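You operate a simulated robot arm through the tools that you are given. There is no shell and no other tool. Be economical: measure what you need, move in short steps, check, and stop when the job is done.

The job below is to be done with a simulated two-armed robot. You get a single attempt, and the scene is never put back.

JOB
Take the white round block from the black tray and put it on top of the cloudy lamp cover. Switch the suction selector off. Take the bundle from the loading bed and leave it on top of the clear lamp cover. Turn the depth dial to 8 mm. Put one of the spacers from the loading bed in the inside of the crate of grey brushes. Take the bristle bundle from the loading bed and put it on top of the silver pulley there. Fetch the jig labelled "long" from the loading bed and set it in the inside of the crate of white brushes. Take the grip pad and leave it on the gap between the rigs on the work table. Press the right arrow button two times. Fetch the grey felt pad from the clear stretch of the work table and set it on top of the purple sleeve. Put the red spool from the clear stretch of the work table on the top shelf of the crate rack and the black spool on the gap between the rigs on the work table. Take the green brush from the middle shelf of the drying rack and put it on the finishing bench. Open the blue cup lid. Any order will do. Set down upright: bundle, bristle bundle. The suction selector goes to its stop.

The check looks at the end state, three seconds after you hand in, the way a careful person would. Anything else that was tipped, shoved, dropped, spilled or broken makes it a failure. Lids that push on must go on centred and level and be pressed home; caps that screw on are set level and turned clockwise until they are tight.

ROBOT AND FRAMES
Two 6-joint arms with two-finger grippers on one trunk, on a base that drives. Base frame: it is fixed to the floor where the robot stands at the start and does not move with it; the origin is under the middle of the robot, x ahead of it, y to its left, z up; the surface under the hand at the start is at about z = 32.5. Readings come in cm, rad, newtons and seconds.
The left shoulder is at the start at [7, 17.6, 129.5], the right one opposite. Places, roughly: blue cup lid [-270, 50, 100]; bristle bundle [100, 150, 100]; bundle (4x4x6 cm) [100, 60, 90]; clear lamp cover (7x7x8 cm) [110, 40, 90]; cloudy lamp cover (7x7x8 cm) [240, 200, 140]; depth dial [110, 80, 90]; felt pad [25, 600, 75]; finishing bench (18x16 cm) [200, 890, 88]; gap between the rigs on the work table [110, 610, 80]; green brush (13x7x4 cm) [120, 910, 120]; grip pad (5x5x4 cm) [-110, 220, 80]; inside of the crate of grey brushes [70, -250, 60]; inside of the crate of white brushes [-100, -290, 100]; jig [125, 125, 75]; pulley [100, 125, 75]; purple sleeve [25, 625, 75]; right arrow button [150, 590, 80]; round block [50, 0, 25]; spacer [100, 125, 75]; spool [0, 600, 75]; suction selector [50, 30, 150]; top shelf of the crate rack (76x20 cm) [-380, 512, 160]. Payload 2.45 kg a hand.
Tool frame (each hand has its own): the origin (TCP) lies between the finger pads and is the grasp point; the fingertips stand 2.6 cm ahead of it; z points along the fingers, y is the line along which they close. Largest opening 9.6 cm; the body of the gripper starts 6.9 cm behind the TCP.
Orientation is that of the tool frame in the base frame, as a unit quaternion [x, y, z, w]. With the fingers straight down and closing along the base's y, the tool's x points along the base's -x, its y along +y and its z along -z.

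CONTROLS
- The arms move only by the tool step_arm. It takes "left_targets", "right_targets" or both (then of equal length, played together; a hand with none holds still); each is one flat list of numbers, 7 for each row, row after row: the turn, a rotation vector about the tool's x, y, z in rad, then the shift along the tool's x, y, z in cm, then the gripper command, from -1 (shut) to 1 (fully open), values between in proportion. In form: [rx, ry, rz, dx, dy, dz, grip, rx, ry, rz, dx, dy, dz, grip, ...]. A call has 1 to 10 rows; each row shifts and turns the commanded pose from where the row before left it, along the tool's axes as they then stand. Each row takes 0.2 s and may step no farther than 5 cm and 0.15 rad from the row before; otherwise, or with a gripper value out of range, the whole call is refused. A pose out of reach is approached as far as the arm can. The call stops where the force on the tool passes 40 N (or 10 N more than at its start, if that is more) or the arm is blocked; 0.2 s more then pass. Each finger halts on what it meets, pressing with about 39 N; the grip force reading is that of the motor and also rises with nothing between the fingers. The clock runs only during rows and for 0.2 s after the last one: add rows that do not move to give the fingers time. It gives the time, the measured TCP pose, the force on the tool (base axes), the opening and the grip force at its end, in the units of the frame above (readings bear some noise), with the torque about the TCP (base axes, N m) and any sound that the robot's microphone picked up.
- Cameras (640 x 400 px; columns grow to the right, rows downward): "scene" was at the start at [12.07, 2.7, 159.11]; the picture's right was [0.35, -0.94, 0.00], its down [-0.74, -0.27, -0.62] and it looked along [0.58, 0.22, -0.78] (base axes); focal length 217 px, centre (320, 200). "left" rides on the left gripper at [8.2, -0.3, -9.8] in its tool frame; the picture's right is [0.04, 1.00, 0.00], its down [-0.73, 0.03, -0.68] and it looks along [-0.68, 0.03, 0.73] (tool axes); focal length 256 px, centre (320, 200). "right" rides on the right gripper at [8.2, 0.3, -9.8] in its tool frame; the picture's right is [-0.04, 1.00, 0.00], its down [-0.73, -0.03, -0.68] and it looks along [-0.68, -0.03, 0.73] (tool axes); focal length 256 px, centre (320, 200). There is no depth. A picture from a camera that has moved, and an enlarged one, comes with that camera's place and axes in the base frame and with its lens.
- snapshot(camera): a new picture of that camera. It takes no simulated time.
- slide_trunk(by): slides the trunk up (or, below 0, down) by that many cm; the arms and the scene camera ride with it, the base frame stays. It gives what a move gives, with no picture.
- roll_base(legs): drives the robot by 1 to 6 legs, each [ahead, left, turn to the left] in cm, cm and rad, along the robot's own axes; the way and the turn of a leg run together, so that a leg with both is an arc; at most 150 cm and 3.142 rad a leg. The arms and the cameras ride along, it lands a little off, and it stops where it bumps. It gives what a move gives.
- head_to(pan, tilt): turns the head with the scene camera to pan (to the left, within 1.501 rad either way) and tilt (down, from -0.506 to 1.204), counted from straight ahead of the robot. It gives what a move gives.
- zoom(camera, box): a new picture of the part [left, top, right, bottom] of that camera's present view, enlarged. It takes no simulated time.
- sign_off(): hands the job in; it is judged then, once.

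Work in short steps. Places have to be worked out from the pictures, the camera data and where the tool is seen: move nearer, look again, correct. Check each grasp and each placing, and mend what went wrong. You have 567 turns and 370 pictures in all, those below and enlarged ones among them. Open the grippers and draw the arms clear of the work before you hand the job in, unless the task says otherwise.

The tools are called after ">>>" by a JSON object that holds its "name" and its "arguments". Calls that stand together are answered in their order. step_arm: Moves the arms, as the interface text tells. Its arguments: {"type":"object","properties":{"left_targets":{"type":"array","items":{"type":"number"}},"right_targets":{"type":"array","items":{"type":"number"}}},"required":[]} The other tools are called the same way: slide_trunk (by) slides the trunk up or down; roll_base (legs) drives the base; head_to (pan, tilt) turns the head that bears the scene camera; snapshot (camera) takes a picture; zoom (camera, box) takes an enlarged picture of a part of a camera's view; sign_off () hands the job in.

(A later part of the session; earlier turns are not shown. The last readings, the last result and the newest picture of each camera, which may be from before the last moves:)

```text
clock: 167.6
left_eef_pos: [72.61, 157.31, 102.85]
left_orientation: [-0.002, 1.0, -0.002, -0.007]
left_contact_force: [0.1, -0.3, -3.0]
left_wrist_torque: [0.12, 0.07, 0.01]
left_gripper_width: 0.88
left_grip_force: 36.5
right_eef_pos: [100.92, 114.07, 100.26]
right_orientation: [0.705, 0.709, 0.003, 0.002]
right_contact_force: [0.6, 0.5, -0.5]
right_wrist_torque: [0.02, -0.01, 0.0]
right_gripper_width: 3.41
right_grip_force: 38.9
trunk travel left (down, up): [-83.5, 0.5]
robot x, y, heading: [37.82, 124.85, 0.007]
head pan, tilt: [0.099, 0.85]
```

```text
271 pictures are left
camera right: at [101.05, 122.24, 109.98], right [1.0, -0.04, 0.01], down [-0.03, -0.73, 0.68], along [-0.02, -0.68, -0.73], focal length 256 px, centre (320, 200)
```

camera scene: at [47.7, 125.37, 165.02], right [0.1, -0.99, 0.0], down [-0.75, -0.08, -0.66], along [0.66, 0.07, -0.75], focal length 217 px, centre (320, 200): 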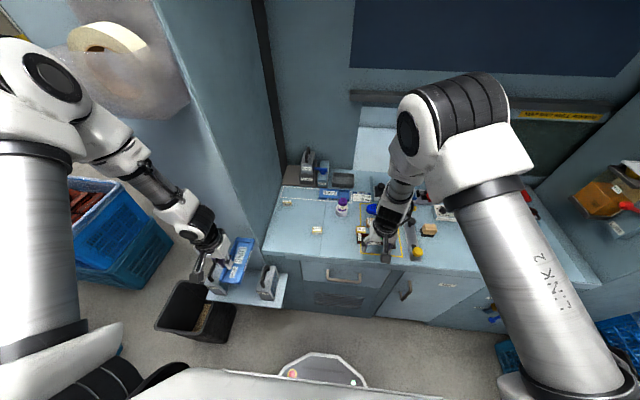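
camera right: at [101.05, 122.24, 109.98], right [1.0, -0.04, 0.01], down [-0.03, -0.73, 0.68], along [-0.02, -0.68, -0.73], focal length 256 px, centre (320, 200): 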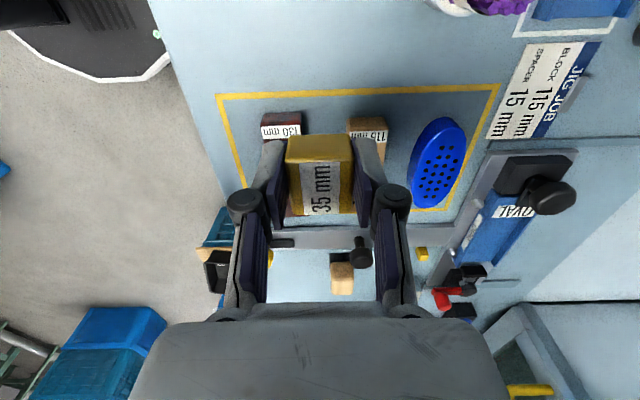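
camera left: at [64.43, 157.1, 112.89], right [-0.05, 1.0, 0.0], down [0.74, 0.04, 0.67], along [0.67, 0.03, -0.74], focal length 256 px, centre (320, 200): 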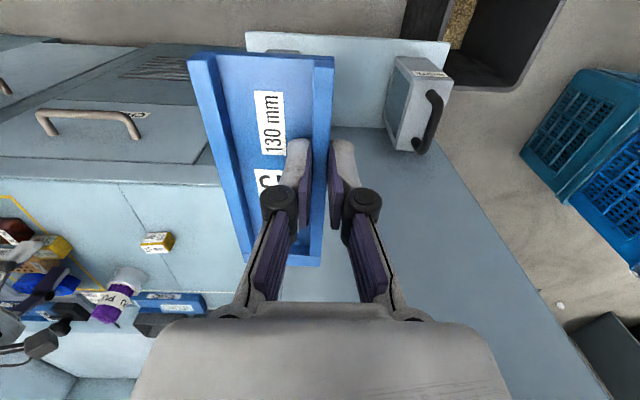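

Spacer gripped (3.4 cm). With both hands loaded I go to the crates: back off, tuck the right hand, and look down the corridor.

>>> {"name": "roll_base", "arguments": {"legs": [[-48, 0, 0]]}}

>>> {"name": "step_arm", "arguments": {"right_targets": [0, 0, 0, -1.5, -3.4, 0, -1, 0, 0, 0, -1.5, -3.4, 0, -1, 0, 0, 0, -1.5, -3.4, 0, -1, 0, 0, 0, -1.5, -3.4, 0, -1, 0, 0, 0, -1.5, -3.4, 0, -1]}}

>>> {"name": "roll_base", "arguments": {"legs": [[0, -110, 0]]}}

>>> {"name": "head_to", "arguments": {"pan": -1.4, "tilt": 0.6}}

>>> {"name": "snapshot", "arguments": {"camera": "scene"}}

```text
clock: 170.5
left_eef_pos: [25.22, 156.88, 102.78]
left_orientation: [0.0, 1.0, -0.001, -0.008]
left_contact_force: [0.4, -0.4, -2.6]
left_wrist_torque: [0.06, 0.07, 0.03]
left_gripper_width: 0.89
left_grip_force: 36.0
right_eef_pos: [53.37, 113.44, 100.27]
right_orientation: [0.707, 0.708, 0.002, 0.002]
right_contact_force: [-0.4, -0.1, -0.6]
right_wrist_torque: [-0.02, 0.0, -0.03]
right_gripper_width: 3.39
right_grip_force: 38.7
trunk travel left (down, up): [-83.5, 0.5]
robot x, y, heading: [-9.74, 123.93, 0.01]
head pan, tilt: [0.099, 0.85]
```

```text
clock: 171.7
left_eef_pos: [24.96, 156.82, 102.9]
left_orientation: [-0.001, 1.0, -0.002, -0.007]
left_contact_force: [0.0, 0.2, -1.9]
left_wrist_torque: [0.05, 0.07, -0.01]
left_gripper_width: 0.84
left_grip_force: 35.7
right_eef_pos: [36.1, 105.83, 100.09]
right_orientation: [0.707, 0.707, 0.002, 0.002]
right_contact_force: [-0.3, 0.1, -0.8]
right_wrist_torque: [0.06, -0.01, 0.0]
right_gripper_width: 3.41
right_grip_force: 39.4
trunk travel left (down, up): [-83.5, 0.5]
robot x, y, heading: [-9.59, 124.02, 0.007]
head pan, tilt: [0.099, 0.85]
```

```text
clock: 177.3
left_eef_pos: [25.98, 47.76, 102.8]
left_orientation: [-0.005, 1.0, -0.002, -0.007]
left_contact_force: [-0.4, -0.5, -2.3]
left_wrist_torque: [0.04, 0.06, 0.03]
left_gripper_width: 0.87
left_grip_force: 36.5
right_eef_pos: [37.45, -3.05, 100.12]
right_orientation: [0.704, 0.71, 0.002, 0.002]
right_contact_force: [0.2, -0.5, -0.9]
right_wrist_torque: [-0.04, -0.01, 0.02]
right_gripper_width: 3.4
right_grip_force: 39.4
trunk travel left (down, up): [-83.5, 0.5]
robot x, y, heading: [-8.04, 14.97, 0.015]
head pan, tilt: [0.099, 0.85]
```

```text
clock: 178.9
left_eef_pos: [26.02, 47.61, 102.79]
left_orientation: [-0.004, 1.0, -0.003, -0.006]
left_contact_force: [0.0, 0.2, -3.6]
left_wrist_torque: [0.05, 0.09, 0.0]
left_gripper_width: 0.85
left_grip_force: 36.6
right_eef_pos: [37.41, -3.13, 100.09]
right_orientation: [0.704, 0.71, 0.003, 0.003]
right_contact_force: [-0.3, -0.4, -1.1]
right_wrist_torque: [0.04, 0.04, -0.03]
right_gripper_width: 3.38
right_grip_force: 39.0
trunk travel left (down, up): [-83.5, 0.5]
robot x, y, heading: [-8.73, 14.62, 0.012]
head pan, tilt: [-1.4, 0.6]
```

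```text
270 pictures are left
camera scene: at [-1.79, 6.1, 167.1], right [-0.98, -0.18, 0.0], down [-0.1, 0.56, -0.83], along [0.15, -0.81, -0.56], focal length 217 px, centre (320, 200)
```

scene: 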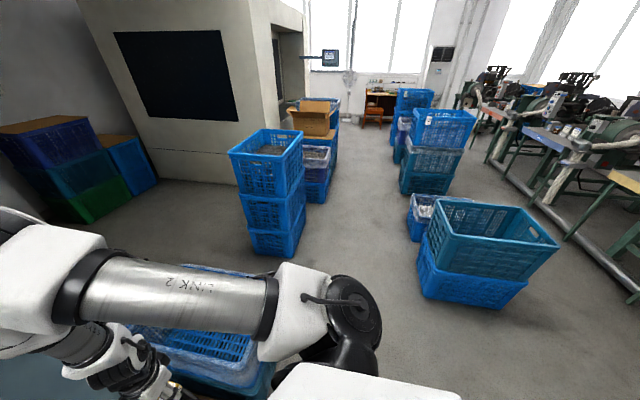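

Corridor is clear between x≈−66 and 50. I strafe on at x≈−8 to beside the grey-brush crate.

>>> {"name": "roll_base", "arguments": {"legs": [[0, 0, -0.012], [0, -100, 0], [0, -80, 0]]}}

>>> {"name": "head_to", "arguments": {"pan": -0.7, "tilt": 0.7}}

>>> {"name": "snapshot", "arguments": {"camera": "scene"}}

```text
clock: 188.3
left_eef_pos: [26.59, -131.89, 102.7]
left_orientation: [-0.001, 1.0, -0.003, -0.006]
left_contact_force: [-0.6, -0.4, -3.1]
left_wrist_torque: [0.04, 0.06, -0.02]
left_gripper_width: 0.87
left_grip_force: 36.1
right_eef_pos: [37.71, -182.71, 100.08]
right_orientation: [0.706, 0.708, 0.002, 0.003]
right_contact_force: [0.7, 1.0, -0.4]
right_wrist_torque: [-0.02, 0.02, 0.03]
right_gripper_width: 3.4
right_grip_force: 39.5
trunk travel left (down, up): [-83.5, 0.5]
robot x, y, heading: [-7.79, -164.85, 0.005]
head pan, tilt: [-1.4, 0.6]
```

```text
clock: 189.3
left_eef_pos: [26.72, -131.87, 102.79]
left_orientation: [0.0, 1.0, -0.002, -0.007]
left_contact_force: [0.1, -1.2, -2.4]
left_wrist_torque: [0.09, 0.05, 0.01]
left_gripper_width: 0.86
left_grip_force: 36.1
right_eef_pos: [37.68, -182.84, 100.2]
right_orientation: [0.707, 0.708, 0.003, 0.003]
right_contact_force: [-0.3, 0.7, -1.1]
right_wrist_torque: [-0.03, 0.03, 0.01]
right_gripper_width: 3.41
right_grip_force: 38.9
trunk travel left (down, up): [-83.5, 0.5]
robot x, y, heading: [-8.16, -164.83, 0.01]
head pan, tilt: [-0.7, 0.7]
```

```text
269 pictures are left
camera scene: at [3.55, -170.06, 166.24], right [-0.64, -0.77, 0.0], down [-0.5, 0.41, -0.76], along [0.59, -0.49, -0.64], focal length 217 px, centre (320, 200)
```

scene: 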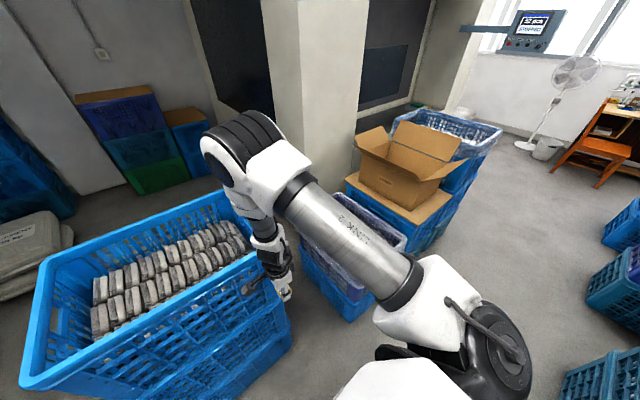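

Both crates may hold greyish brushes; the hint says z≈60 at y≈−250. I go on to look into the lined crate.

>>> {"name": "roll_base", "arguments": {"legs": [[0, -62, 0]]}}

>>> {"name": "head_to", "arguments": {"pan": 0.1, "tilt": 0.9}}

>>> {"name": "snapshot", "arguments": {"camera": "scene"}}

```text
clock: 192.8
left_eef_pos: [27.0, -193.98, 102.76]
left_orientation: [-0.002, 1.0, -0.003, -0.008]
left_contact_force: [0.2, -0.3, -2.3]
left_wrist_torque: [0.1, 0.06, 0.03]
left_gripper_width: 0.86
left_grip_force: 36.3
right_eef_pos: [38.23, -244.83, 100.03]
right_orientation: [0.706, 0.708, 0.001, 0.004]
right_contact_force: [0.1, -0.2, -0.7]
right_wrist_torque: [0.01, -0.03, -0.01]
right_gripper_width: 3.4
right_grip_force: 38.9
trunk travel left (down, up): [-83.5, 0.5]
robot x, y, heading: [-7.68, -226.95, 0.012]
head pan, tilt: [-0.7, 0.7]
```

```text
clock: 193.9
left_eef_pos: [27.07, -194.08, 102.74]
left_orientation: [-0.001, 1.0, -0.002, -0.007]
left_contact_force: [0.3, -0.1, -2.9]
left_wrist_torque: [0.04, 0.11, 0.02]
left_gripper_width: 0.87
left_grip_force: 36.9
right_eef_pos: [38.23, -244.92, 99.99]
right_orientation: [0.707, 0.708, 0.004, 0.002]
right_contact_force: [-0.3, 1.2, -1.5]
right_wrist_torque: [-0.02, 0.02, 0.0]
right_gripper_width: 3.39
right_grip_force: 38.4
trunk travel left (down, up): [-83.5, 0.5]
robot x, y, heading: [-7.74, -226.82, 0.01]
head pan, tilt: [0.099, 0.901]
```

```text
268 pictures are left
camera scene: at [4.99, -226.0, 164.62], right [0.11, -0.99, 0.0], down [-0.78, -0.08, -0.62], along [0.62, 0.07, -0.78], focal length 217 px, centre (320, 200)
```

scene: 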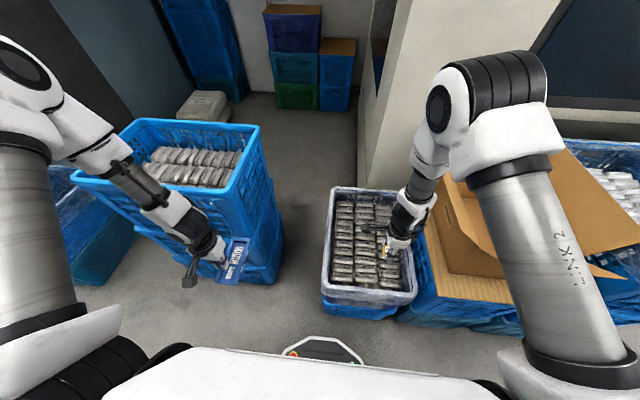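

>>> {"name": "zoom", "arguments": {"camera": "scene", "box": [310, 170, 440, 320]}}

>>> {"name": "zoom", "arguments": {"camera": "scene", "box": [90, 100, 280, 250]}}

```text
2.67 times, centred on (375, 245) of scene
camera zoom: at [4.99, -226.0, 164.62], right [0.11, -0.99, 0.0], down [-0.78, -0.08, -0.62], along [0.62, 0.07, -0.78], focal length 578 px, centre (173, 80)
```

zoom: 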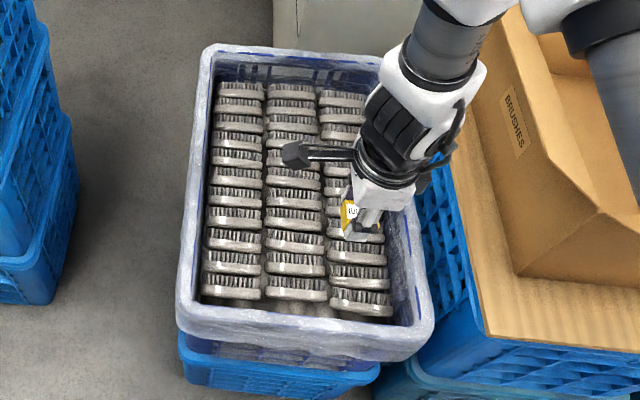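

```text
2.67 times, centred on (185, 175) of scene
camera zoom: at [4.99, -226.0, 164.62], right [0.11, -0.99, 0.0], down [-0.78, -0.08, -0.62], along [0.62, 0.07, -0.78], focal length 578 px, centre (680, 267)
```

zoom: 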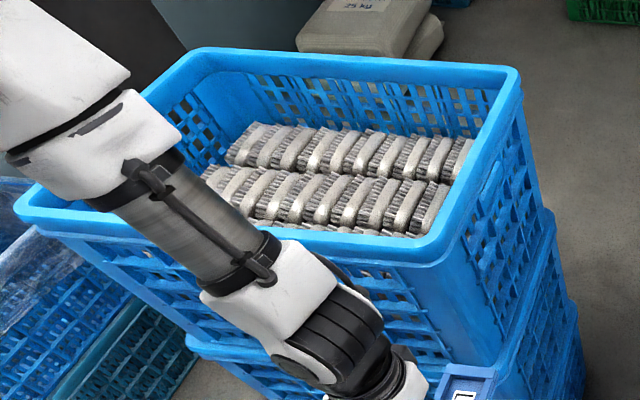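

Both hold the same grey brushes; the hinted one is the lined crate ≈[62,−246]. I extend the right hand over it and lower the trunk.

>>> {"name": "step_arm", "arguments": {"right_targets": [0, 0, 0, 0, 3.5, 0, -1, 0, 0, 0, 0, 3.5, 0, -1, 0, 0, 0, 0, 3.5, 0, -1, 0, 0, 0, 0, 2, 0, -1]}}

>>> {"name": "slide_trunk", "arguments": {"by": -20}}

>>> {"name": "snapshot", "arguments": {"camera": "right"}}

>>> {"name": "snapshot", "arguments": {"camera": "scene"}}

```text
clock: 194.9
left_eef_pos: [27.12, -194.07, 102.85]
left_orientation: [-0.002, 1.0, -0.002, -0.008]
left_contact_force: [0.4, 0.3, -2.4]
left_wrist_torque: [0.04, 0.08, -0.02]
left_gripper_width: 0.87
left_grip_force: 36.6
right_eef_pos: [50.74, -244.81, 100.04]
right_orientation: [0.707, 0.707, 0.002, 0.002]
right_contact_force: [0.6, -0.5, -0.7]
right_wrist_torque: [-0.02, 0.04, 0.01]
right_gripper_width: 3.38
right_grip_force: 39.2
trunk travel left (down, up): [-83.5, 0.5]
robot x, y, heading: [-7.68, -226.67, 0.008]
head pan, tilt: [0.099, 0.901]
```

```text
clock: 197.1
left_eef_pos: [27.12, -194.13, 82.83]
left_orientation: [-0.002, 1.0, -0.002, -0.008]
left_contact_force: [-0.6, -0.2, -2.6]
left_wrist_torque: [0.07, 0.03, 0.03]
left_gripper_width: 0.88
left_grip_force: 36.2
right_eef_pos: [50.58, -244.84, 80.14]
right_orientation: [0.706, 0.708, 0.002, 0.002]
right_contact_force: [-0.4, -0.2, 0.7]
right_wrist_torque: [-0.01, 0.04, -0.03]
right_gripper_width: 3.42
right_grip_force: 38.9
trunk travel left (down, up): [-63.5, 20.5]
robot x, y, heading: [-7.85, -226.91, 0.005]
head pan, tilt: [0.099, 0.901]
```

```text
265 pictures are left
camera right: at [50.82, -236.77, 89.98], right [1.0, -0.04, 0.01], down [-0.03, -0.73, 0.68], along [-0.02, -0.68, -0.73], focal length 256 px, centre (320, 200)
```

right: 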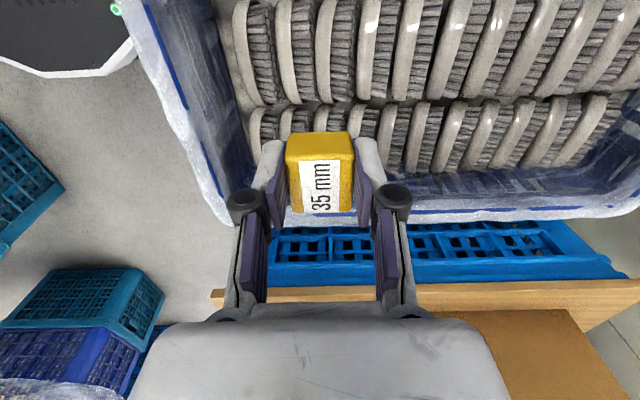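

```text
264 pictures are left
camera scene: at [4.96, -226.04, 144.62], right [0.11, -0.99, 0.0], down [-0.78, -0.08, -0.62], along [0.62, 0.07, -0.78], focal length 217 px, centre (320, 200)
```

scene: 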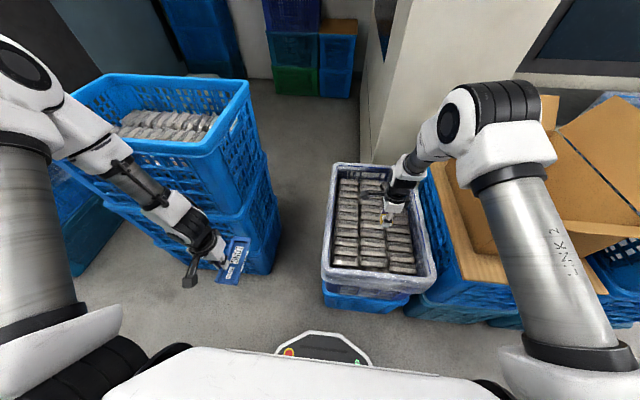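

The hand is above the crate's interior. I lower the trunk further and check.

>>> {"name": "slide_trunk", "arguments": {"by": -13}}

>>> {"name": "snapshot", "arguments": {"camera": "right"}}

```text
clock: 198.7
left_eef_pos: [26.99, -194.16, 69.76]
left_orientation: [-0.002, 1.0, -0.001, -0.007]
left_contact_force: [0.0, -0.2, -2.3]
left_wrist_torque: [0.1, 0.09, 0.03]
left_gripper_width: 0.88
left_grip_force: 36.2
right_eef_pos: [50.61, -244.73, 67.1]
right_orientation: [0.707, 0.708, 0.002, 0.003]
right_contact_force: [0.1, 0.9, -0.3]
right_wrist_torque: [0.01, 0.02, 0.0]
right_gripper_width: 3.4
right_grip_force: 38.5
trunk travel left (down, up): [-50.5, 33.5]
robot x, y, heading: [-7.67, -227.26, 0.005]
head pan, tilt: [0.099, 0.901]
```

```text
263 pictures are left
camera right: at [50.81, -236.77, 76.98], right [1.0, -0.04, 0.01], down [-0.03, -0.73, 0.68], along [-0.02, -0.68, -0.73], focal length 256 px, centre (320, 200)
```

right: 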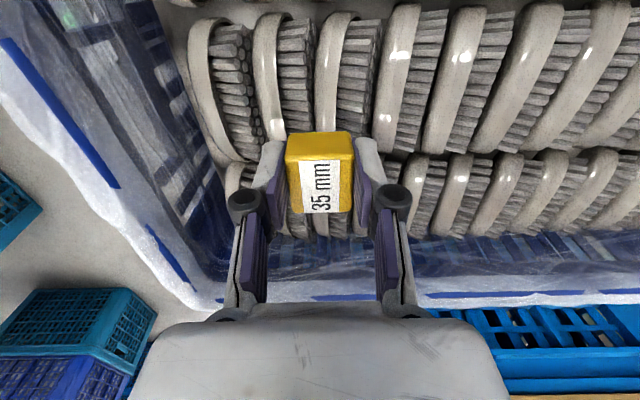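

Brush tops estimated z≈46. I lower 13 more, then feel down.

>>> {"name": "slide_trunk", "arguments": {"by": -13}}

>>> {"name": "snapshot", "arguments": {"camera": "right"}}

```text
clock: 199.6
left_eef_pos: [26.86, -194.07, 63.19]
left_orientation: [-0.001, 1.0, -0.002, -0.005]
left_contact_force: [0.7, 0.2, -3.0]
left_wrist_torque: [0.05, 0.12, 0.01]
left_gripper_width: 0.85
left_grip_force: 36.3
right_eef_pos: [50.73, -244.89, 61.14]
right_orientation: [0.707, 0.708, 0.004, 0.004]
right_contact_force: [-11.5, 6.6, 24.7]
right_wrist_torque: [0.31, 0.91, -0.11]
right_gripper_width: 3.41
right_grip_force: 38.9
trunk travel left (down, up): [-43.8, 40.2]
robot x, y, heading: [-7.71, -226.9, 0.004]
head pan, tilt: [0.099, 0.901]
stopped: the force on the tool passed its limit at 149 N (the readings are from after the stop); the commanded pose is now the measured one
```

```text
262 pictures are left
camera right: at [50.88, -236.74, 71.01], right [1.0, -0.04, 0.01], down [-0.04, -0.73, 0.68], along [-0.02, -0.68, -0.73], focal length 256 px, centre (320, 200)
```

right: 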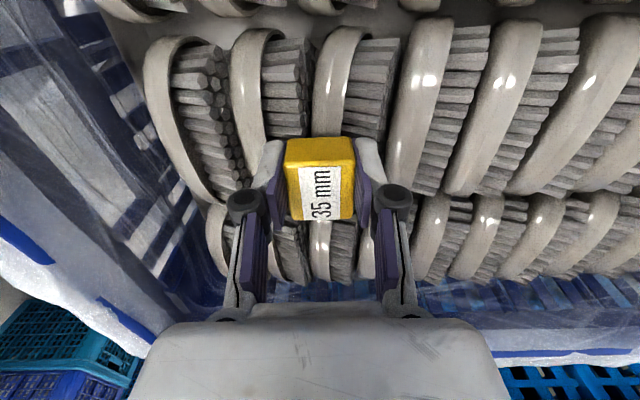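

Contact at TCP z≈61. I ease off slightly and release.

>>> {"name": "step_arm", "arguments": {"right_targets": [0, 0, 0, 0, 0, -0.4, -1, 0, 0, 0, 0, 0, 0, -1]}}

>>> {"name": "step_arm", "arguments": {"right_targets": [0, 0, 0, 0, 0, 0, -0.2, 0, 0, 0, 0, 0, 0, 0.1, 0, 0, 0, 0, 0, 0, 0.1]}}

>>> {"name": "snapshot", "arguments": {"camera": "right"}}

```text
clock: 200.2
left_eef_pos: [27.08, -194.09, 63.07]
left_orientation: [-0.002, 1.0, -0.002, -0.007]
left_contact_force: [-0.3, 0.6, -2.7]
left_wrist_torque: [0.06, 0.07, 0.03]
left_gripper_width: 0.87
left_grip_force: 36.4
right_eef_pos: [50.93, -244.88, 61.3]
right_orientation: [0.706, 0.708, 0.004, 0.004]
right_contact_force: [-0.1, 0.3, -0.3]
right_wrist_torque: [0.02, 0.03, 0.0]
right_gripper_width: 3.41
right_grip_force: 39.4
trunk travel left (down, up): [-43.8, 40.2]
robot x, y, heading: [-7.57, -226.91, 0.008]
head pan, tilt: [0.099, 0.901]
```

```text
clock: 201.0
left_eef_pos: [26.91, -194.14, 63.09]
left_orientation: [-0.001, 1.0, -0.002, -0.007]
left_contact_force: [0.7, 0.2, -3.1]
left_wrist_torque: [0.12, 0.11, 0.01]
left_gripper_width: 0.88
left_grip_force: 36.0
right_eef_pos: [50.86, -244.92, 61.45]
right_orientation: [0.706, 0.708, 0.004, 0.003]
right_contact_force: [-0.6, -0.5, 0.8]
right_wrist_torque: [-0.01, 0.01, -0.01]
right_gripper_width: 5.27
right_grip_force: 0.0
trunk travel left (down, up): [-43.8, 40.2]
robot x, y, heading: [-7.53, -227.05, 0.006]
head pan, tilt: [0.099, 0.901]
```

```text
261 pictures are left
camera right: at [51.05, -236.83, 71.2], right [1.0, -0.04, 0.01], down [-0.03, -0.73, 0.68], along [-0.02, -0.68, -0.73], focal length 256 px, centre (320, 200)
```

right: 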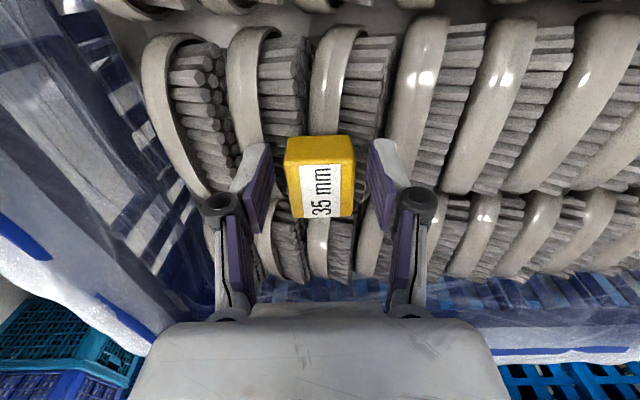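

It rests on the brushes. I raise up via the trunk and check.

>>> {"name": "slide_trunk", "arguments": {"by": 12}}

>>> {"name": "snapshot", "arguments": {"camera": "right"}}

>>> {"name": "slide_trunk", "arguments": {"by": 27}}

>>> {"name": "head_to", "arguments": {"pan": -1.2, "tilt": 0.6}}

>>> {"name": "snapshot", "arguments": {"camera": "scene"}}

```text
clock: 202.5
left_eef_pos: [26.96, -194.05, 75.07]
left_orientation: [-0.002, 1.0, -0.002, -0.008]
left_contact_force: [-0.2, 0.6, -3.0]
left_wrist_torque: [0.06, 0.06, -0.02]
left_gripper_width: 0.85
left_grip_force: 36.0
right_eef_pos: [50.96, -244.99, 73.33]
right_orientation: [0.706, 0.708, 0.004, 0.004]
right_contact_force: [0.4, 0.4, -0.4]
right_wrist_torque: [0.01, -0.01, 0.03]
right_gripper_width: 5.27
right_grip_force: 0.0
trunk travel left (down, up): [-55.8, 28.2]
robot x, y, heading: [-7.63, -226.66, 0.006]
head pan, tilt: [0.099, 0.901]
```

```text
260 pictures are left
camera right: at [51.07, -236.83, 83.17], right [1.0, -0.04, 0.01], down [-0.03, -0.73, 0.68], along [-0.02, -0.68, -0.73], focal length 256 px, centre (320, 200)
```

right: 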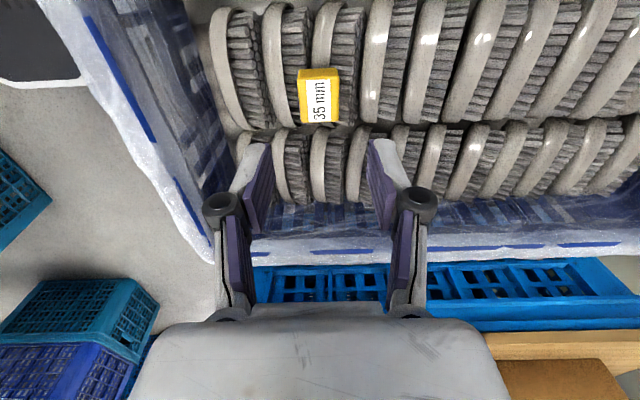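

```text
clock: 205.2
left_eef_pos: [27.05, -194.07, 102.13]
left_orientation: [-0.002, 1.0, -0.002, -0.008]
left_contact_force: [0.4, 0.1, -1.7]
left_wrist_torque: [0.12, 0.06, -0.02]
left_gripper_width: 0.86
left_grip_force: 36.3
right_eef_pos: [50.75, -244.9, 100.3]
right_orientation: [0.707, 0.707, 0.003, 0.004]
right_contact_force: [0.0, 0.0, -0.7]
right_wrist_torque: [0.01, 0.02, -0.01]
right_gripper_width: 5.3
right_grip_force: 0.1
trunk travel left (down, up): [-82.8, 1.2]
robot x, y, heading: [-7.46, -226.72, 0.01]
head pan, tilt: [0.099, 0.901]
```

```text
clock: 206.7
left_eef_pos: [26.99, -194.05, 102.07]
left_orientation: [-0.002, 1.0, -0.002, -0.008]
left_contact_force: [0.0, 0.2, -2.8]
left_wrist_torque: [0.07, 0.07, 0.03]
left_gripper_width: 0.83
left_grip_force: 36.0
right_eef_pos: [51.05, -245.01, 100.45]
right_orientation: [0.706, 0.708, 0.003, 0.004]
right_contact_force: [0.5, 0.6, 0.2]
right_wrist_torque: [0.02, 0.02, 0.01]
right_gripper_width: 5.3
right_grip_force: 0.0
trunk travel left (down, up): [-82.8, 1.2]
robot x, y, heading: [-7.52, -227.24, 0.005]
head pan, tilt: [-1.201, 0.6]
```

```text
259 pictures are left
camera scene: at [0.75, -235.06, 166.42], right [-0.93, -0.37, 0.0], down [-0.21, 0.53, -0.82], along [0.3, -0.77, -0.57], focal length 217 px, centre (320, 200)
```

scene: 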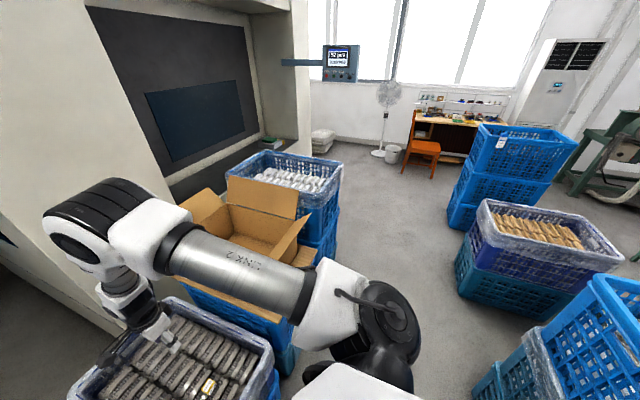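

Spacer is inside. Now the white-brush crate near [−100,−290]: I tuck the right hand, and turn left to face −x.

>>> {"name": "step_arm", "arguments": {"right_targets": [0, 0, 0, 0, -3.5, 0, 0, 0, 0, 0, 0, -3.5, 0, 0, 0, 0, 0, 0, -3.5, 0, 0, 0, 0, 0, 0, -2, 0, 0]}}

>>> {"name": "roll_base", "arguments": {"legs": [[-7, 0, 0], [0, 0, 1.57], [0, 0, 1.571]]}}

>>> {"name": "head_to", "arguments": {"pan": 0.6, "tilt": 0.6}}

>>> {"name": "snapshot", "arguments": {"camera": "scene"}}

```text
clock: 207.7
left_eef_pos: [27.01, -194.08, 102.15]
left_orientation: [-0.001, 1.0, -0.002, -0.007]
left_contact_force: [-0.4, 0.4, -1.8]
left_wrist_torque: [0.05, 0.07, -0.04]
left_gripper_width: 0.87
left_grip_force: 36.7
right_eef_pos: [38.37, -245.02, 100.31]
right_orientation: [0.707, 0.708, 0.003, 0.004]
right_contact_force: [0.3, -0.5, -1.2]
right_wrist_torque: [-0.01, 0.0, -0.02]
right_gripper_width: 4.8
right_grip_force: 0.1
trunk travel left (down, up): [-82.8, 1.2]
robot x, y, heading: [-7.56, -226.78, 0.008]
head pan, tilt: [-1.201, 0.6]
```

```text
clock: 216.4
left_eef_pos: [-48.07, -260.75, 102.1]
left_orientation: [1.0, 0.016, 0.008, -0.002]
left_contact_force: [0.4, 0.6, -2.4]
left_wrist_torque: [-0.07, -0.05, 0.01]
left_gripper_width: 0.87
left_grip_force: 36.7
right_eef_pos: [-60.94, -210.34, 100.2]
right_orientation: [0.718, -0.696, -0.004, 0.004]
right_contact_force: [-0.4, -0.4, 0.1]
right_wrist_torque: [-0.01, -0.01, -0.02]
right_gripper_width: 4.8
right_grip_force: 0.1
trunk travel left (down, up): [-82.8, 1.2]
robot x, y, heading: [-14.27, -227.17, -3.102]
head pan, tilt: [-1.201, 0.6]
```

```text
clock: 218.2
left_eef_pos: [-48.2, -260.82, 102.06]
left_orientation: [1.0, 0.017, 0.007, -0.002]
left_contact_force: [-0.7, -0.2, -3.4]
left_wrist_torque: [-0.02, -0.07, 0.03]
left_gripper_width: 0.85
left_grip_force: 35.6
right_eef_pos: [-61.01, -210.32, 100.29]
right_orientation: [0.719, -0.695, -0.003, 0.004]
right_contact_force: [-0.6, 0.2, 0.1]
right_wrist_torque: [-0.02, 0.01, 0.03]
right_gripper_width: 4.78
right_grip_force: 0.1
trunk travel left (down, up): [-82.8, 1.2]
robot x, y, heading: [-14.28, -227.08, -3.106]
head pan, tilt: [0.6, 0.6]
```

```text
258 pictures are left
camera scene: at [-26.73, -232.45, 166.42], right [-0.6, 0.8, 0.0], down [0.45, 0.34, -0.82], along [-0.66, -0.49, -0.57], focal length 217 px, centre (320, 200)
```

scene: 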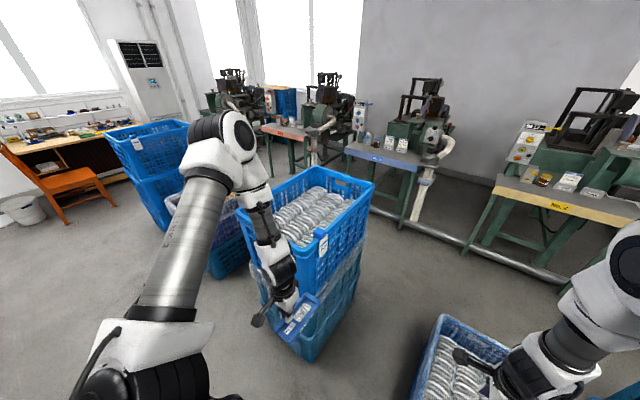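

The tall crate with white brushes is centred ≈[−105,−293], rim ≈100. I raise the jig and move the base beside it.

>>> {"name": "step_arm", "arguments": {"left_targets": [0, 0, 0, 0, 0, -3, -1, 0, 0, 0, 0, 0, -3, -1, 0, 0, 0, 0, 0, -3, -1, 0, 0, 0, 0, 0, -3, -1]}}

>>> {"name": "roll_base", "arguments": {"legs": [[0, 0, -0.036], [8, 38, 0]]}}

>>> {"name": "snapshot", "arguments": {"camera": "scene"}}

```text
clock: 219.2
left_eef_pos: [-48.16, -260.88, 114.27]
left_orientation: [1.0, 0.016, 0.007, -0.001]
left_contact_force: [0.3, 0.0, -2.7]
left_wrist_torque: [-0.07, -0.08, 0.03]
left_gripper_width: 0.9
left_grip_force: 35.9
right_eef_pos: [-60.92, -210.26, 100.33]
right_orientation: [0.718, -0.696, -0.004, 0.005]
right_contact_force: [-0.1, 0.1, 0.5]
right_wrist_torque: [0.0, 0.04, -0.01]
right_gripper_width: 4.8
right_grip_force: 0.1
trunk travel left (down, up): [-82.8, 1.2]
robot x, y, heading: [-14.48, -226.99, -3.103]
head pan, tilt: [0.6, 0.6]
```

```text
clock: 222.1
left_eef_pos: [-57.44, -297.63, 114.25]
left_orientation: [1.0, -0.001, 0.006, -0.002]
left_contact_force: [0.3, 0.2, -2.4]
left_wrist_torque: [-0.13, -0.08, 0.02]
left_gripper_width: 0.88
left_grip_force: 36.9
right_eef_pos: [-68.31, -246.5, 100.37]
right_orientation: [-0.705, 0.709, 0.003, -0.003]
right_contact_force: [-0.3, 0.3, -0.3]
right_wrist_torque: [-0.03, -0.03, 0.02]
right_gripper_width: 4.82
right_grip_force: 0.0
trunk travel left (down, up): [-82.8, 1.2]
robot x, y, heading: [-22.46, -264.95, -3.138]
head pan, tilt: [0.6, 0.6]
```

```text
257 pictures are left
camera scene: at [-34.89, -269.92, 166.43], right [-0.57, 0.82, 0.0], down [0.47, 0.32, -0.83], along [-0.68, -0.47, -0.56], focal length 217 px, centre (320, 200)
```

scene: 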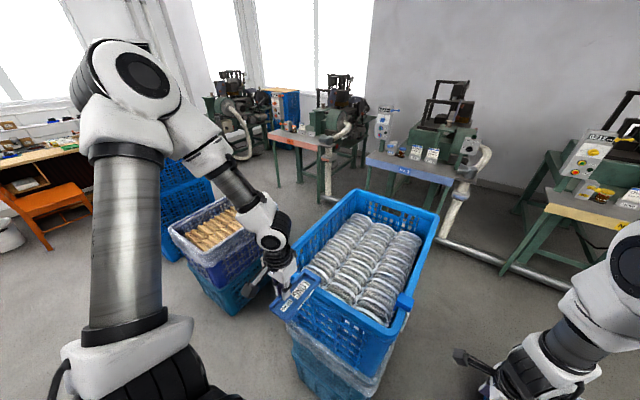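

>>> {"name": "roll_base", "arguments": {"legs": [[9, 0, 0]]}}

>>> {"name": "step_arm", "arguments": {"left_targets": [0, 0, 0, -4, -1, 0, -1, 0, 0, 0, -4, -1, 0, -1, 0, 0, 0, -4, -1, 0, -1, 0, 0, 0, -4, -1, 0, -1, 0, 0, 0, -4, -1, 0, -1, 0, 0, 0, -4, -1, 0, -1]}}

>>> {"name": "snapshot", "arguments": {"camera": "left"}}

>>> {"name": "snapshot", "arguments": {"camera": "scene"}}

```text
clock: 223.2
left_eef_pos: [-65.98, -297.71, 114.23]
left_orientation: [1.0, -0.002, 0.007, -0.002]
left_contact_force: [0.9, 0.6, -2.5]
left_wrist_torque: [-0.08, -0.07, -0.02]
left_gripper_width: 0.87
left_grip_force: 36.6
right_eef_pos: [-77.08, -246.65, 100.52]
right_orientation: [-0.706, 0.708, 0.005, -0.005]
right_contact_force: [0.1, 0.0, 0.0]
right_wrist_torque: [0.04, 0.03, 0.02]
right_gripper_width: 4.78
right_grip_force: 0.1
trunk travel left (down, up): [-82.8, 1.2]
robot x, y, heading: [-31.44, -264.87, -3.134]
head pan, tilt: [0.6, 0.6]
```

```text
clock: 224.6
left_eef_pos: [-90.57, -291.58, 113.69]
left_orientation: [1.0, -0.002, 0.009, -0.003]
left_contact_force: [-0.8, -0.2, -3.0]
left_wrist_torque: [-0.06, -0.12, 0.0]
left_gripper_width: 0.86
left_grip_force: 36.7
right_eef_pos: [-77.49, -246.79, 100.1]
right_orientation: [-0.706, 0.708, 0.002, -0.002]
right_contact_force: [-0.4, -0.2, 0.3]
right_wrist_torque: [0.0, -0.03, 0.0]
right_gripper_width: 4.79
right_grip_force: 0.0
trunk travel left (down, up): [-82.8, 1.2]
robot x, y, heading: [-31.29, -265.35, -3.138]
head pan, tilt: [0.6, 0.6]
```

```text
256 pictures are left
camera left: at [-82.73, -291.24, 123.73], right [0.04, -1.0, 0.0], down [-0.75, -0.03, 0.67], along [-0.67, -0.02, -0.75], focal length 256 px, centre (320, 200)
```

left: 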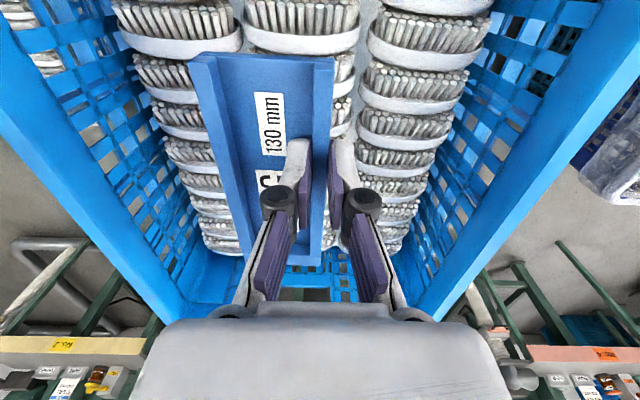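

```text
255 pictures are left
camera scene: at [-44.21, -270.08, 166.39], right [-0.57, 0.82, 0.0], down [0.47, 0.32, -0.82], along [-0.68, -0.47, -0.57], focal length 217 px, centre (320, 200)
```

scene: 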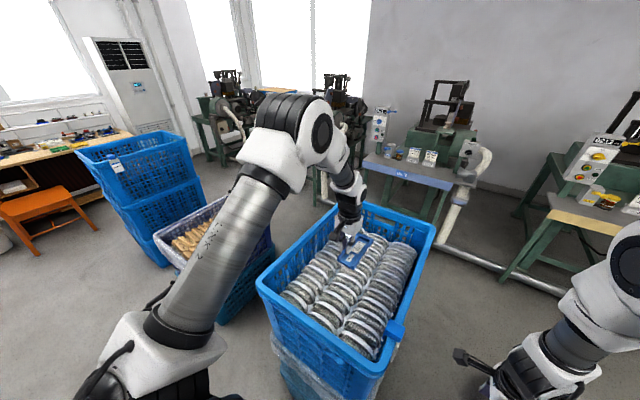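

Jig is over the crate. I lower it stepwise.

>>> {"name": "step_arm", "arguments": {"left_targets": [0, 0, 0, 0, 0, 3, -1, 0, 0, 0, 0, 0, 3, -1, 0, 0, 0, 0, 0, 2, -1, 0, 0, 0, 0, 0, 0, -1]}}

>>> {"name": "snapshot", "arguments": {"camera": "left"}}

```text
clock: 225.6
left_eef_pos: [-90.25, -291.53, 105.82]
left_orientation: [1.0, -0.002, 0.006, -0.002]
left_contact_force: [0.2, -0.2, -2.4]
left_wrist_torque: [-0.05, -0.03, 0.01]
left_gripper_width: 0.86
left_grip_force: 36.4
right_eef_pos: [-77.36, -246.72, 100.24]
right_orientation: [-0.706, 0.708, 0.003, -0.004]
right_contact_force: [-0.2, -0.5, 0.1]
right_wrist_torque: [0.04, -0.02, 0.01]
right_gripper_width: 4.83
right_grip_force: 0.1
trunk travel left (down, up): [-82.8, 1.2]
robot x, y, heading: [-31.65, -265.35, -3.134]
head pan, tilt: [0.6, 0.6]
```

```text
254 pictures are left
camera left: at [-82.34, -291.23, 115.89], right [0.04, -1.0, 0.0], down [-0.74, -0.03, 0.67], along [-0.67, -0.02, -0.74], focal length 256 px, centre (320, 200)
```

left: 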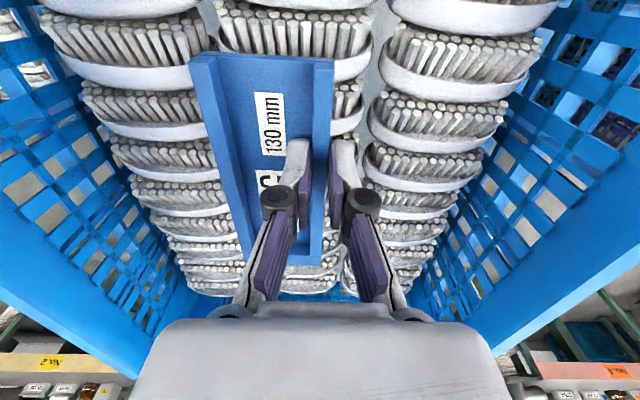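

>>> {"name": "step_arm", "arguments": {"left_targets": [0, 0, 0, 0, 0, 3, -1, 0, 0, 0, 0, 0, 3, -1, 0, 0, 0, 0, 0, 0.7, -1, 0, 0, 0, 0, 0, 0.7, -1, 0, 0, 0, 0, 0, 0, -1]}}

>>> {"name": "snapshot", "arguments": {"camera": "left"}}

```text
clock: 226.4
left_eef_pos: [-90.37, -291.77, 100.07]
left_orientation: [1.0, -0.002, 0.0, -0.001]
left_contact_force: [8.9, -2.3, 24.7]
left_wrist_torque: [0.2, -0.03, -0.13]
left_gripper_width: 0.87
left_grip_force: 36.5
right_eef_pos: [-77.07, -246.75, 100.43]
right_orientation: [-0.705, 0.709, 0.005, -0.006]
right_contact_force: [0.2, -0.2, -1.4]
right_wrist_torque: [-0.01, 0.0, 0.01]
right_gripper_width: 4.79
right_grip_force: 0.0
trunk travel left (down, up): [-82.8, 1.2]
robot x, y, heading: [-31.61, -265.05, -3.143]
head pan, tilt: [0.6, 0.6]
stopped in row 4 (left hand): the force on the tool passed its limit at 48 N (the readings are from after the stop); the commanded pose is now the measured one
```

```text
253 pictures are left
camera left: at [-82.29, -291.3, 109.96], right [0.04, -1.0, 0.0], down [-0.73, -0.03, 0.68], along [-0.68, -0.02, -0.73], focal length 256 px, centre (320, 200)
```

left: 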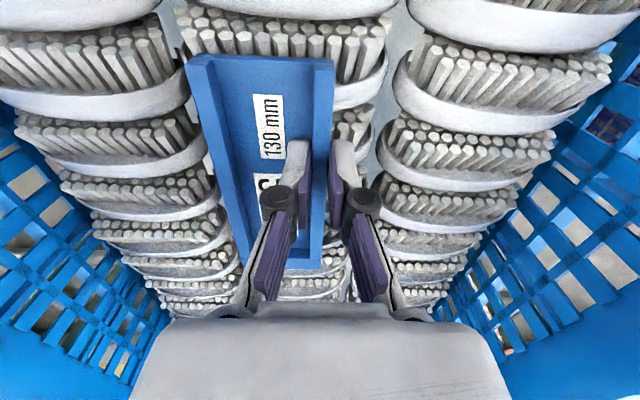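

Contact. I ease off, release and rise.

>>> {"name": "step_arm", "arguments": {"left_targets": [0, 0, 0, 0, 0, -0.4, -1, 0, 0, 0, 0, 0, 0, -1, 0, 0, 0, 0, 0, 0, -0.5, 0, 0, 0, 0, 0, 0, -0.35, 0, 0, 0, 0, 0, 0, -0.35]}}

>>> {"name": "step_arm", "arguments": {"left_targets": [0, 0, 0, 0, 0, -1.5, -0.35, 0, 0, 0, 0, 0, -3, -0.35, 0, 0, 0, 0, 0, -4, -0.35, 0, 0, 0, 0, 0, -4, -0.35]}}

>>> {"name": "snapshot", "arguments": {"camera": "left"}}

>>> {"name": "zoom", "arguments": {"camera": "scene", "box": [240, 180, 460, 370]}}

```text
clock: 227.6
left_eef_pos: [-90.6, -291.7, 100.11]
left_orientation: [1.0, -0.003, 0.001, -0.002]
left_contact_force: [-0.4, 0.0, 1.0]
left_wrist_torque: [0.03, -0.03, 0.0]
left_gripper_width: 3.14
left_grip_force: 0.0
right_eef_pos: [-77.32, -246.71, 100.36]
right_orientation: [-0.706, 0.708, 0.003, -0.003]
right_contact_force: [0.6, -0.2, 0.8]
right_wrist_torque: [-0.02, 0.01, 0.04]
right_gripper_width: 4.79
right_grip_force: 0.1
trunk travel left (down, up): [-82.8, 1.2]
robot x, y, heading: [-31.43, -264.94, -3.139]
head pan, tilt: [0.6, 0.6]
```

```text
clock: 228.6
left_eef_pos: [-90.51, -291.61, 112.77]
left_orientation: [1.0, -0.002, -0.001, -0.002]
left_contact_force: [0.1, -0.7, -0.3]
left_wrist_torque: [-0.05, 0.04, 0.03]
left_gripper_width: 3.13
left_grip_force: 0.1
right_eef_pos: [-77.22, -246.75, 100.35]
right_orientation: [-0.706, 0.708, 0.005, -0.004]
right_contact_force: [-0.1, 0.7, 0.5]
right_wrist_torque: [-0.02, 0.0, 0.03]
right_gripper_width: 4.81
right_grip_force: 0.1
trunk travel left (down, up): [-82.8, 1.2]
robot x, y, heading: [-31.45, -265.25, -3.138]
head pan, tilt: [0.6, 0.6]
```

```text
252 pictures are left
camera left: at [-82.4, -291.28, 122.68], right [0.04, -1.0, 0.0], down [-0.73, -0.03, 0.68], along [-0.68, -0.02, -0.73], focal length 256 px, centre (320, 200)
```

left: 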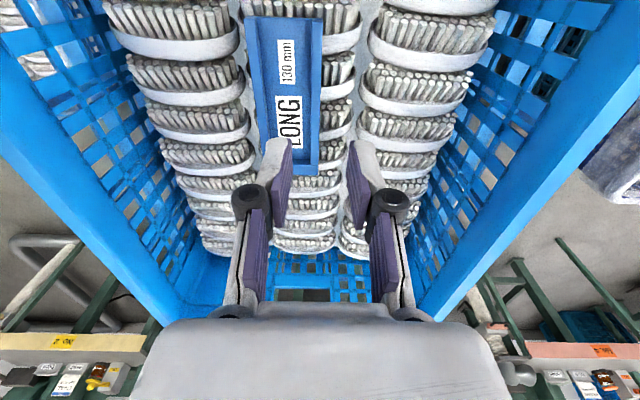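

```text
2.11 times, centred on (350, 275) of scene
camera zoom: at [-43.69, -270.05, 166.43], right [-0.57, 0.82, 0.0], down [0.46, 0.32, -0.83], along [-0.68, -0.47, -0.56], focal length 456 px, centre (257, 42)
```

zoom: 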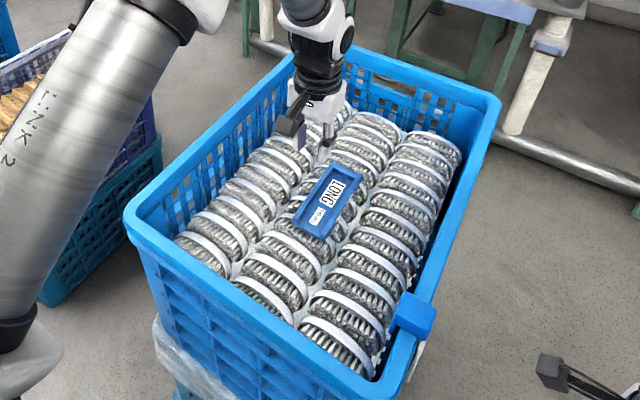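

Jig lies inside the crate. I retract the left arm, un-twist the right hand, and drive back along the corridor facing −x.

>>> {"name": "step_arm", "arguments": {"left_targets": [0, 0, 0, 4, 1, 0, 0, 0, 0, 0, 4, 1, 0, 0, 0, 0, 0, 4, 1, 0, 0, 0, 0, 0, 4, 1, 0, 0, 0, 0, 0, 4, 1, 0, 0, 0, 0, 0, 4, 1, 0, 0], "right_targets": [0, 0, -0.143, 0, 0, 0, 0, 0, 0, -0.143, 0, 0, 0, 0, 0, 0, -0.143, 0, 0, 0, 0, 0, 0, -0.143, 0, 0, 0, 0, 0, 0, -0.143, 0, 0, 0, 0, 0, 0, -0.143, 0, 0, 0, 0]}}

>>> {"name": "step_arm", "arguments": {"left_targets": [0, 0, 0, 0, 0, 3, 0, 0, 0, 0, 0, 0, 3, 0, 0, 0, 0, 0, 0, 3, 0, 0, 0, 0, 0, 0, 3, 0, 0, 0, 0, 0, 0, 0, 0], "right_targets": [0, 0, -0.143, 0, 0, 0, 0, 0, 0, -0.143, 0, 0, 0, 0, 0, 0, -0.143, 0, 0, 0, 0, 0, 0, -0.143, 0, 0, 0, 0, 0, 0, -0.143, 0, 0, 0, 0]}}

>>> {"name": "roll_base", "arguments": {"legs": [[-20, 0, 0], [0, 120, 0]]}}

```text
clock: 230.0
left_eef_pos: [-66.54, -297.85, 112.68]
left_orientation: [1.0, -0.001, 0.0, -0.004]
left_contact_force: [0.3, 0.4, 0.1]
left_wrist_torque: [0.05, 0.03, -0.02]
left_gripper_width: 4.82
left_grip_force: 0.1
right_eef_pos: [-77.25, -247.01, 100.37]
right_orientation: [0.937, -0.349, -0.006, 0.001]
right_contact_force: [-0.4, 0.4, 0.7]
right_wrist_torque: [0.01, 0.02, 0.0]
right_gripper_width: 4.79
right_grip_force: 0.0
trunk travel left (down, up): [-82.8, 1.2]
robot x, y, heading: [-31.38, -265.4, -3.136]
head pan, tilt: [0.6, 0.6]
```

```text
clock: 230.5
left_eef_pos: [-66.49, -297.35, 109.44]
left_orientation: [1.0, 0.0, -0.008, -0.003]
left_contact_force: [-19.8, 52.0, 42.4]
left_wrist_torque: [1.86, 0.19, 0.73]
left_gripper_width: 2.04
left_grip_force: 25.0
right_eef_pos: [-77.08, -246.43, 100.51]
right_orientation: [0.965, -0.262, -0.006, 0.004]
right_contact_force: [-0.5, -1.3, -0.2]
right_wrist_torque: [0.12, 0.03, 0.02]
right_gripper_width: 4.79
right_grip_force: 0.1
trunk travel left (down, up): [-82.8, 1.2]
robot x, y, heading: [-31.63, -265.35, -3.14]
head pan, tilt: [0.6, 0.6]
stopped in row 2 (left hand): the force on the tool passed its limit at 260 N (the readings are from after the stop); the commanded pose is now the measured one
```

```text
clock: 237.7
left_eef_pos: [-46.43, -416.7, 108.92]
left_orientation: [1.0, 0.0, -0.001, -0.001]
left_contact_force: [-0.2, -0.7, -0.6]
left_wrist_torque: [0.02, 0.01, -0.01]
left_gripper_width: 4.8
left_grip_force: 0.0
right_eef_pos: [-57.13, -365.87, 100.32]
right_orientation: [0.965, -0.26, -0.004, 0.002]
right_contact_force: [-0.4, -0.3, 0.3]
right_wrist_torque: [0.02, 0.01, 0.02]
right_gripper_width: 4.79
right_grip_force: 0.0
trunk travel left (down, up): [-82.8, 1.2]
robot x, y, heading: [-11.49, -383.89, -3.134]
head pan, tilt: [0.6, 0.6]
```

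Mistake: the left hand had come down on the crate rim, and I strafed the wrong way (left is −y here). I look back at the crate to check for damage.

>>> {"name": "head_to", "arguments": {"pan": -0.8, "tilt": 0.5}}

>>> {"name": "snapshot", "arguments": {"camera": "scene"}}

```text
clock: 239.3
left_eef_pos: [-46.46, -416.91, 108.97]
left_orientation: [1.0, 0.001, -0.001, 0.0]
left_contact_force: [-0.2, -0.6, -0.5]
left_wrist_torque: [0.02, -0.02, 0.01]
left_gripper_width: 4.81
left_grip_force: 0.1
right_eef_pos: [-57.27, -365.75, 100.22]
right_orientation: [0.965, -0.261, -0.004, 0.002]
right_contact_force: [-0.5, -0.4, 0.2]
right_wrist_torque: [0.0, 0.01, 0.01]
right_gripper_width: 4.8
right_grip_force: 0.1
trunk travel left (down, up): [-82.8, 1.2]
robot x, y, heading: [-11.49, -384.42, -3.137]
head pan, tilt: [-0.799, 0.499]
```

```text
250 pictures are left
camera scene: at [-22.75, -377.57, 167.33], right [0.71, 0.7, 0.0], down [0.34, -0.34, -0.88], along [-0.62, 0.63, -0.48], focal length 217 px, centre (320, 200)
```

scene: 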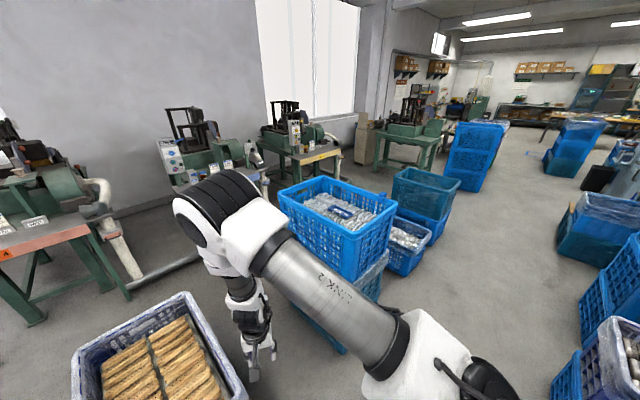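

>>> {"name": "zoom", "arguments": {"camera": "scene", "box": [250, 160, 450, 360]}}

```text
2.00 times, centred on (350, 260) of scene
camera zoom: at [-22.75, -377.57, 167.33], right [0.71, 0.7, 0.0], down [0.34, -0.34, -0.88], along [-0.62, 0.63, -0.48], focal length 433 px, centre (260, 80)
```

zoom: 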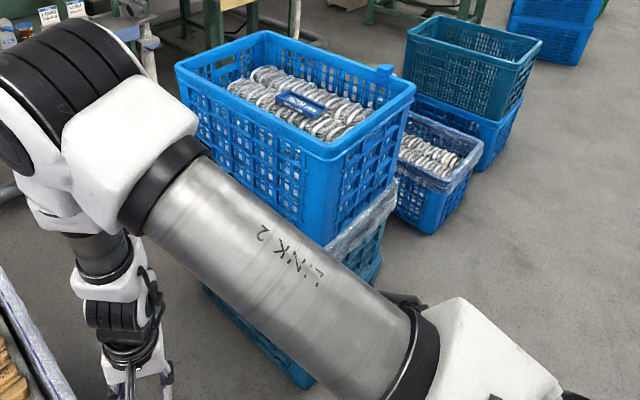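

The crate stands undisturbed with the jig in it. I fix the right hand's yaw, tuck it, and drive back the right way (+y is my right).

>>> {"name": "step_arm", "arguments": {"right_targets": [0, 0, -0.131, 0, 0, 0, 0, 0, 0, -0.131, 0, 0, 0, 0, 0, 0, -0.131, 0, 0, 0, 0, 0, 0, -0.131, 0, 0, 0, 0, 0, 0, 0, 3, -1, 0, 0, 0, 0, 0, 3, -1, 0, 0, 0, 0, 0, 2, -1, 0, 0]}}

>>> {"name": "roll_base", "arguments": {"legs": [[0, 0, -0.005], [0, -120, 0], [0, -120, 0], [0, -125, 0]]}}

>>> {"name": "head_to", "arguments": {"pan": -0.3, "tilt": 0.4}}

>>> {"name": "snapshot", "arguments": {"camera": "scene"}}

```text
clock: 240.9
left_eef_pos: [-46.43, -416.79, 108.82]
left_orientation: [1.0, 0.0, 0.0, 0.0]
left_contact_force: [-0.6, 0.0, 0.8]
left_wrist_torque: [-0.03, 0.03, 0.03]
left_gripper_width: 4.81
left_grip_force: 0.1
right_eef_pos: [-49.24, -362.86, 100.19]
right_orientation: [1.0, -0.002, -0.006, -0.001]
right_contact_force: [0.0, -0.2, 0.7]
right_wrist_torque: [-0.01, 0.01, 0.0]
right_gripper_width: 4.82
right_grip_force: 0.0
trunk travel left (down, up): [-82.8, 1.2]
robot x, y, heading: [-11.67, -384.17, -3.136]
head pan, tilt: [-0.799, 0.499]
```

```text
clock: 258.9
left_eef_pos: [-42.69, -50.17, 108.82]
left_orientation: [1.0, -0.007, -0.001, -0.001]
left_contact_force: [-0.4, 0.4, 0.0]
left_wrist_torque: [0.01, -0.02, -0.01]
left_gripper_width: 4.8
left_grip_force: 0.1
right_eef_pos: [-44.94, 3.74, 100.09]
right_orientation: [1.0, -0.009, -0.005, 0.0]
right_contact_force: [0.8, -0.1, 0.2]
right_wrist_torque: [0.0, -0.02, 0.01]
right_gripper_width: 4.79
right_grip_force: 0.0
trunk travel left (down, up): [-82.8, 1.2]
robot x, y, heading: [-7.11, -18.03, 3.137]
head pan, tilt: [-0.799, 0.499]
```

```text
clock: 259.8
left_eef_pos: [-42.78, -50.03, 108.78]
left_orientation: [1.0, -0.007, -0.001, 0.0]
left_contact_force: [-0.4, 0.3, 0.1]
left_wrist_torque: [-0.02, -0.03, 0.01]
left_gripper_width: 4.8
left_grip_force: 0.1
right_eef_pos: [-44.86, 3.95, 100.18]
right_orientation: [1.0, -0.008, -0.005, 0.0]
right_contact_force: [-0.5, 0.2, 0.0]
right_wrist_torque: [0.02, -0.04, 0.01]
right_gripper_width: 4.8
right_grip_force: 0.0
trunk travel left (down, up): [-82.8, 1.2]
robot x, y, heading: [-7.25, -17.58, 3.132]
head pan, tilt: [-0.3, 0.4]
```

```text
248 pictures are left
camera scene: at [-21.13, -14.88, 168.24], right [0.31, 0.95, 0.0], down [0.37, -0.12, -0.92], along [-0.88, 0.28, -0.39], focal length 217 px, centre (320, 200)
```

scene: 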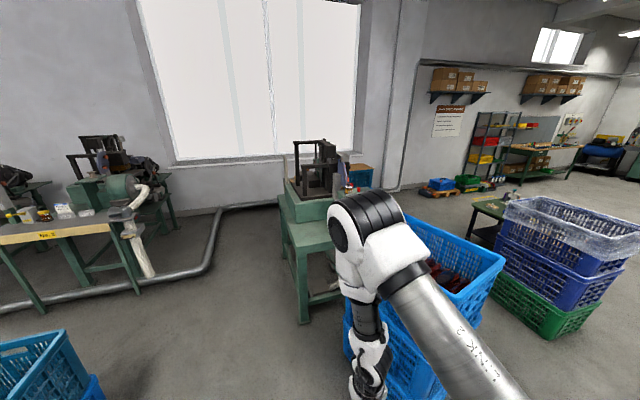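

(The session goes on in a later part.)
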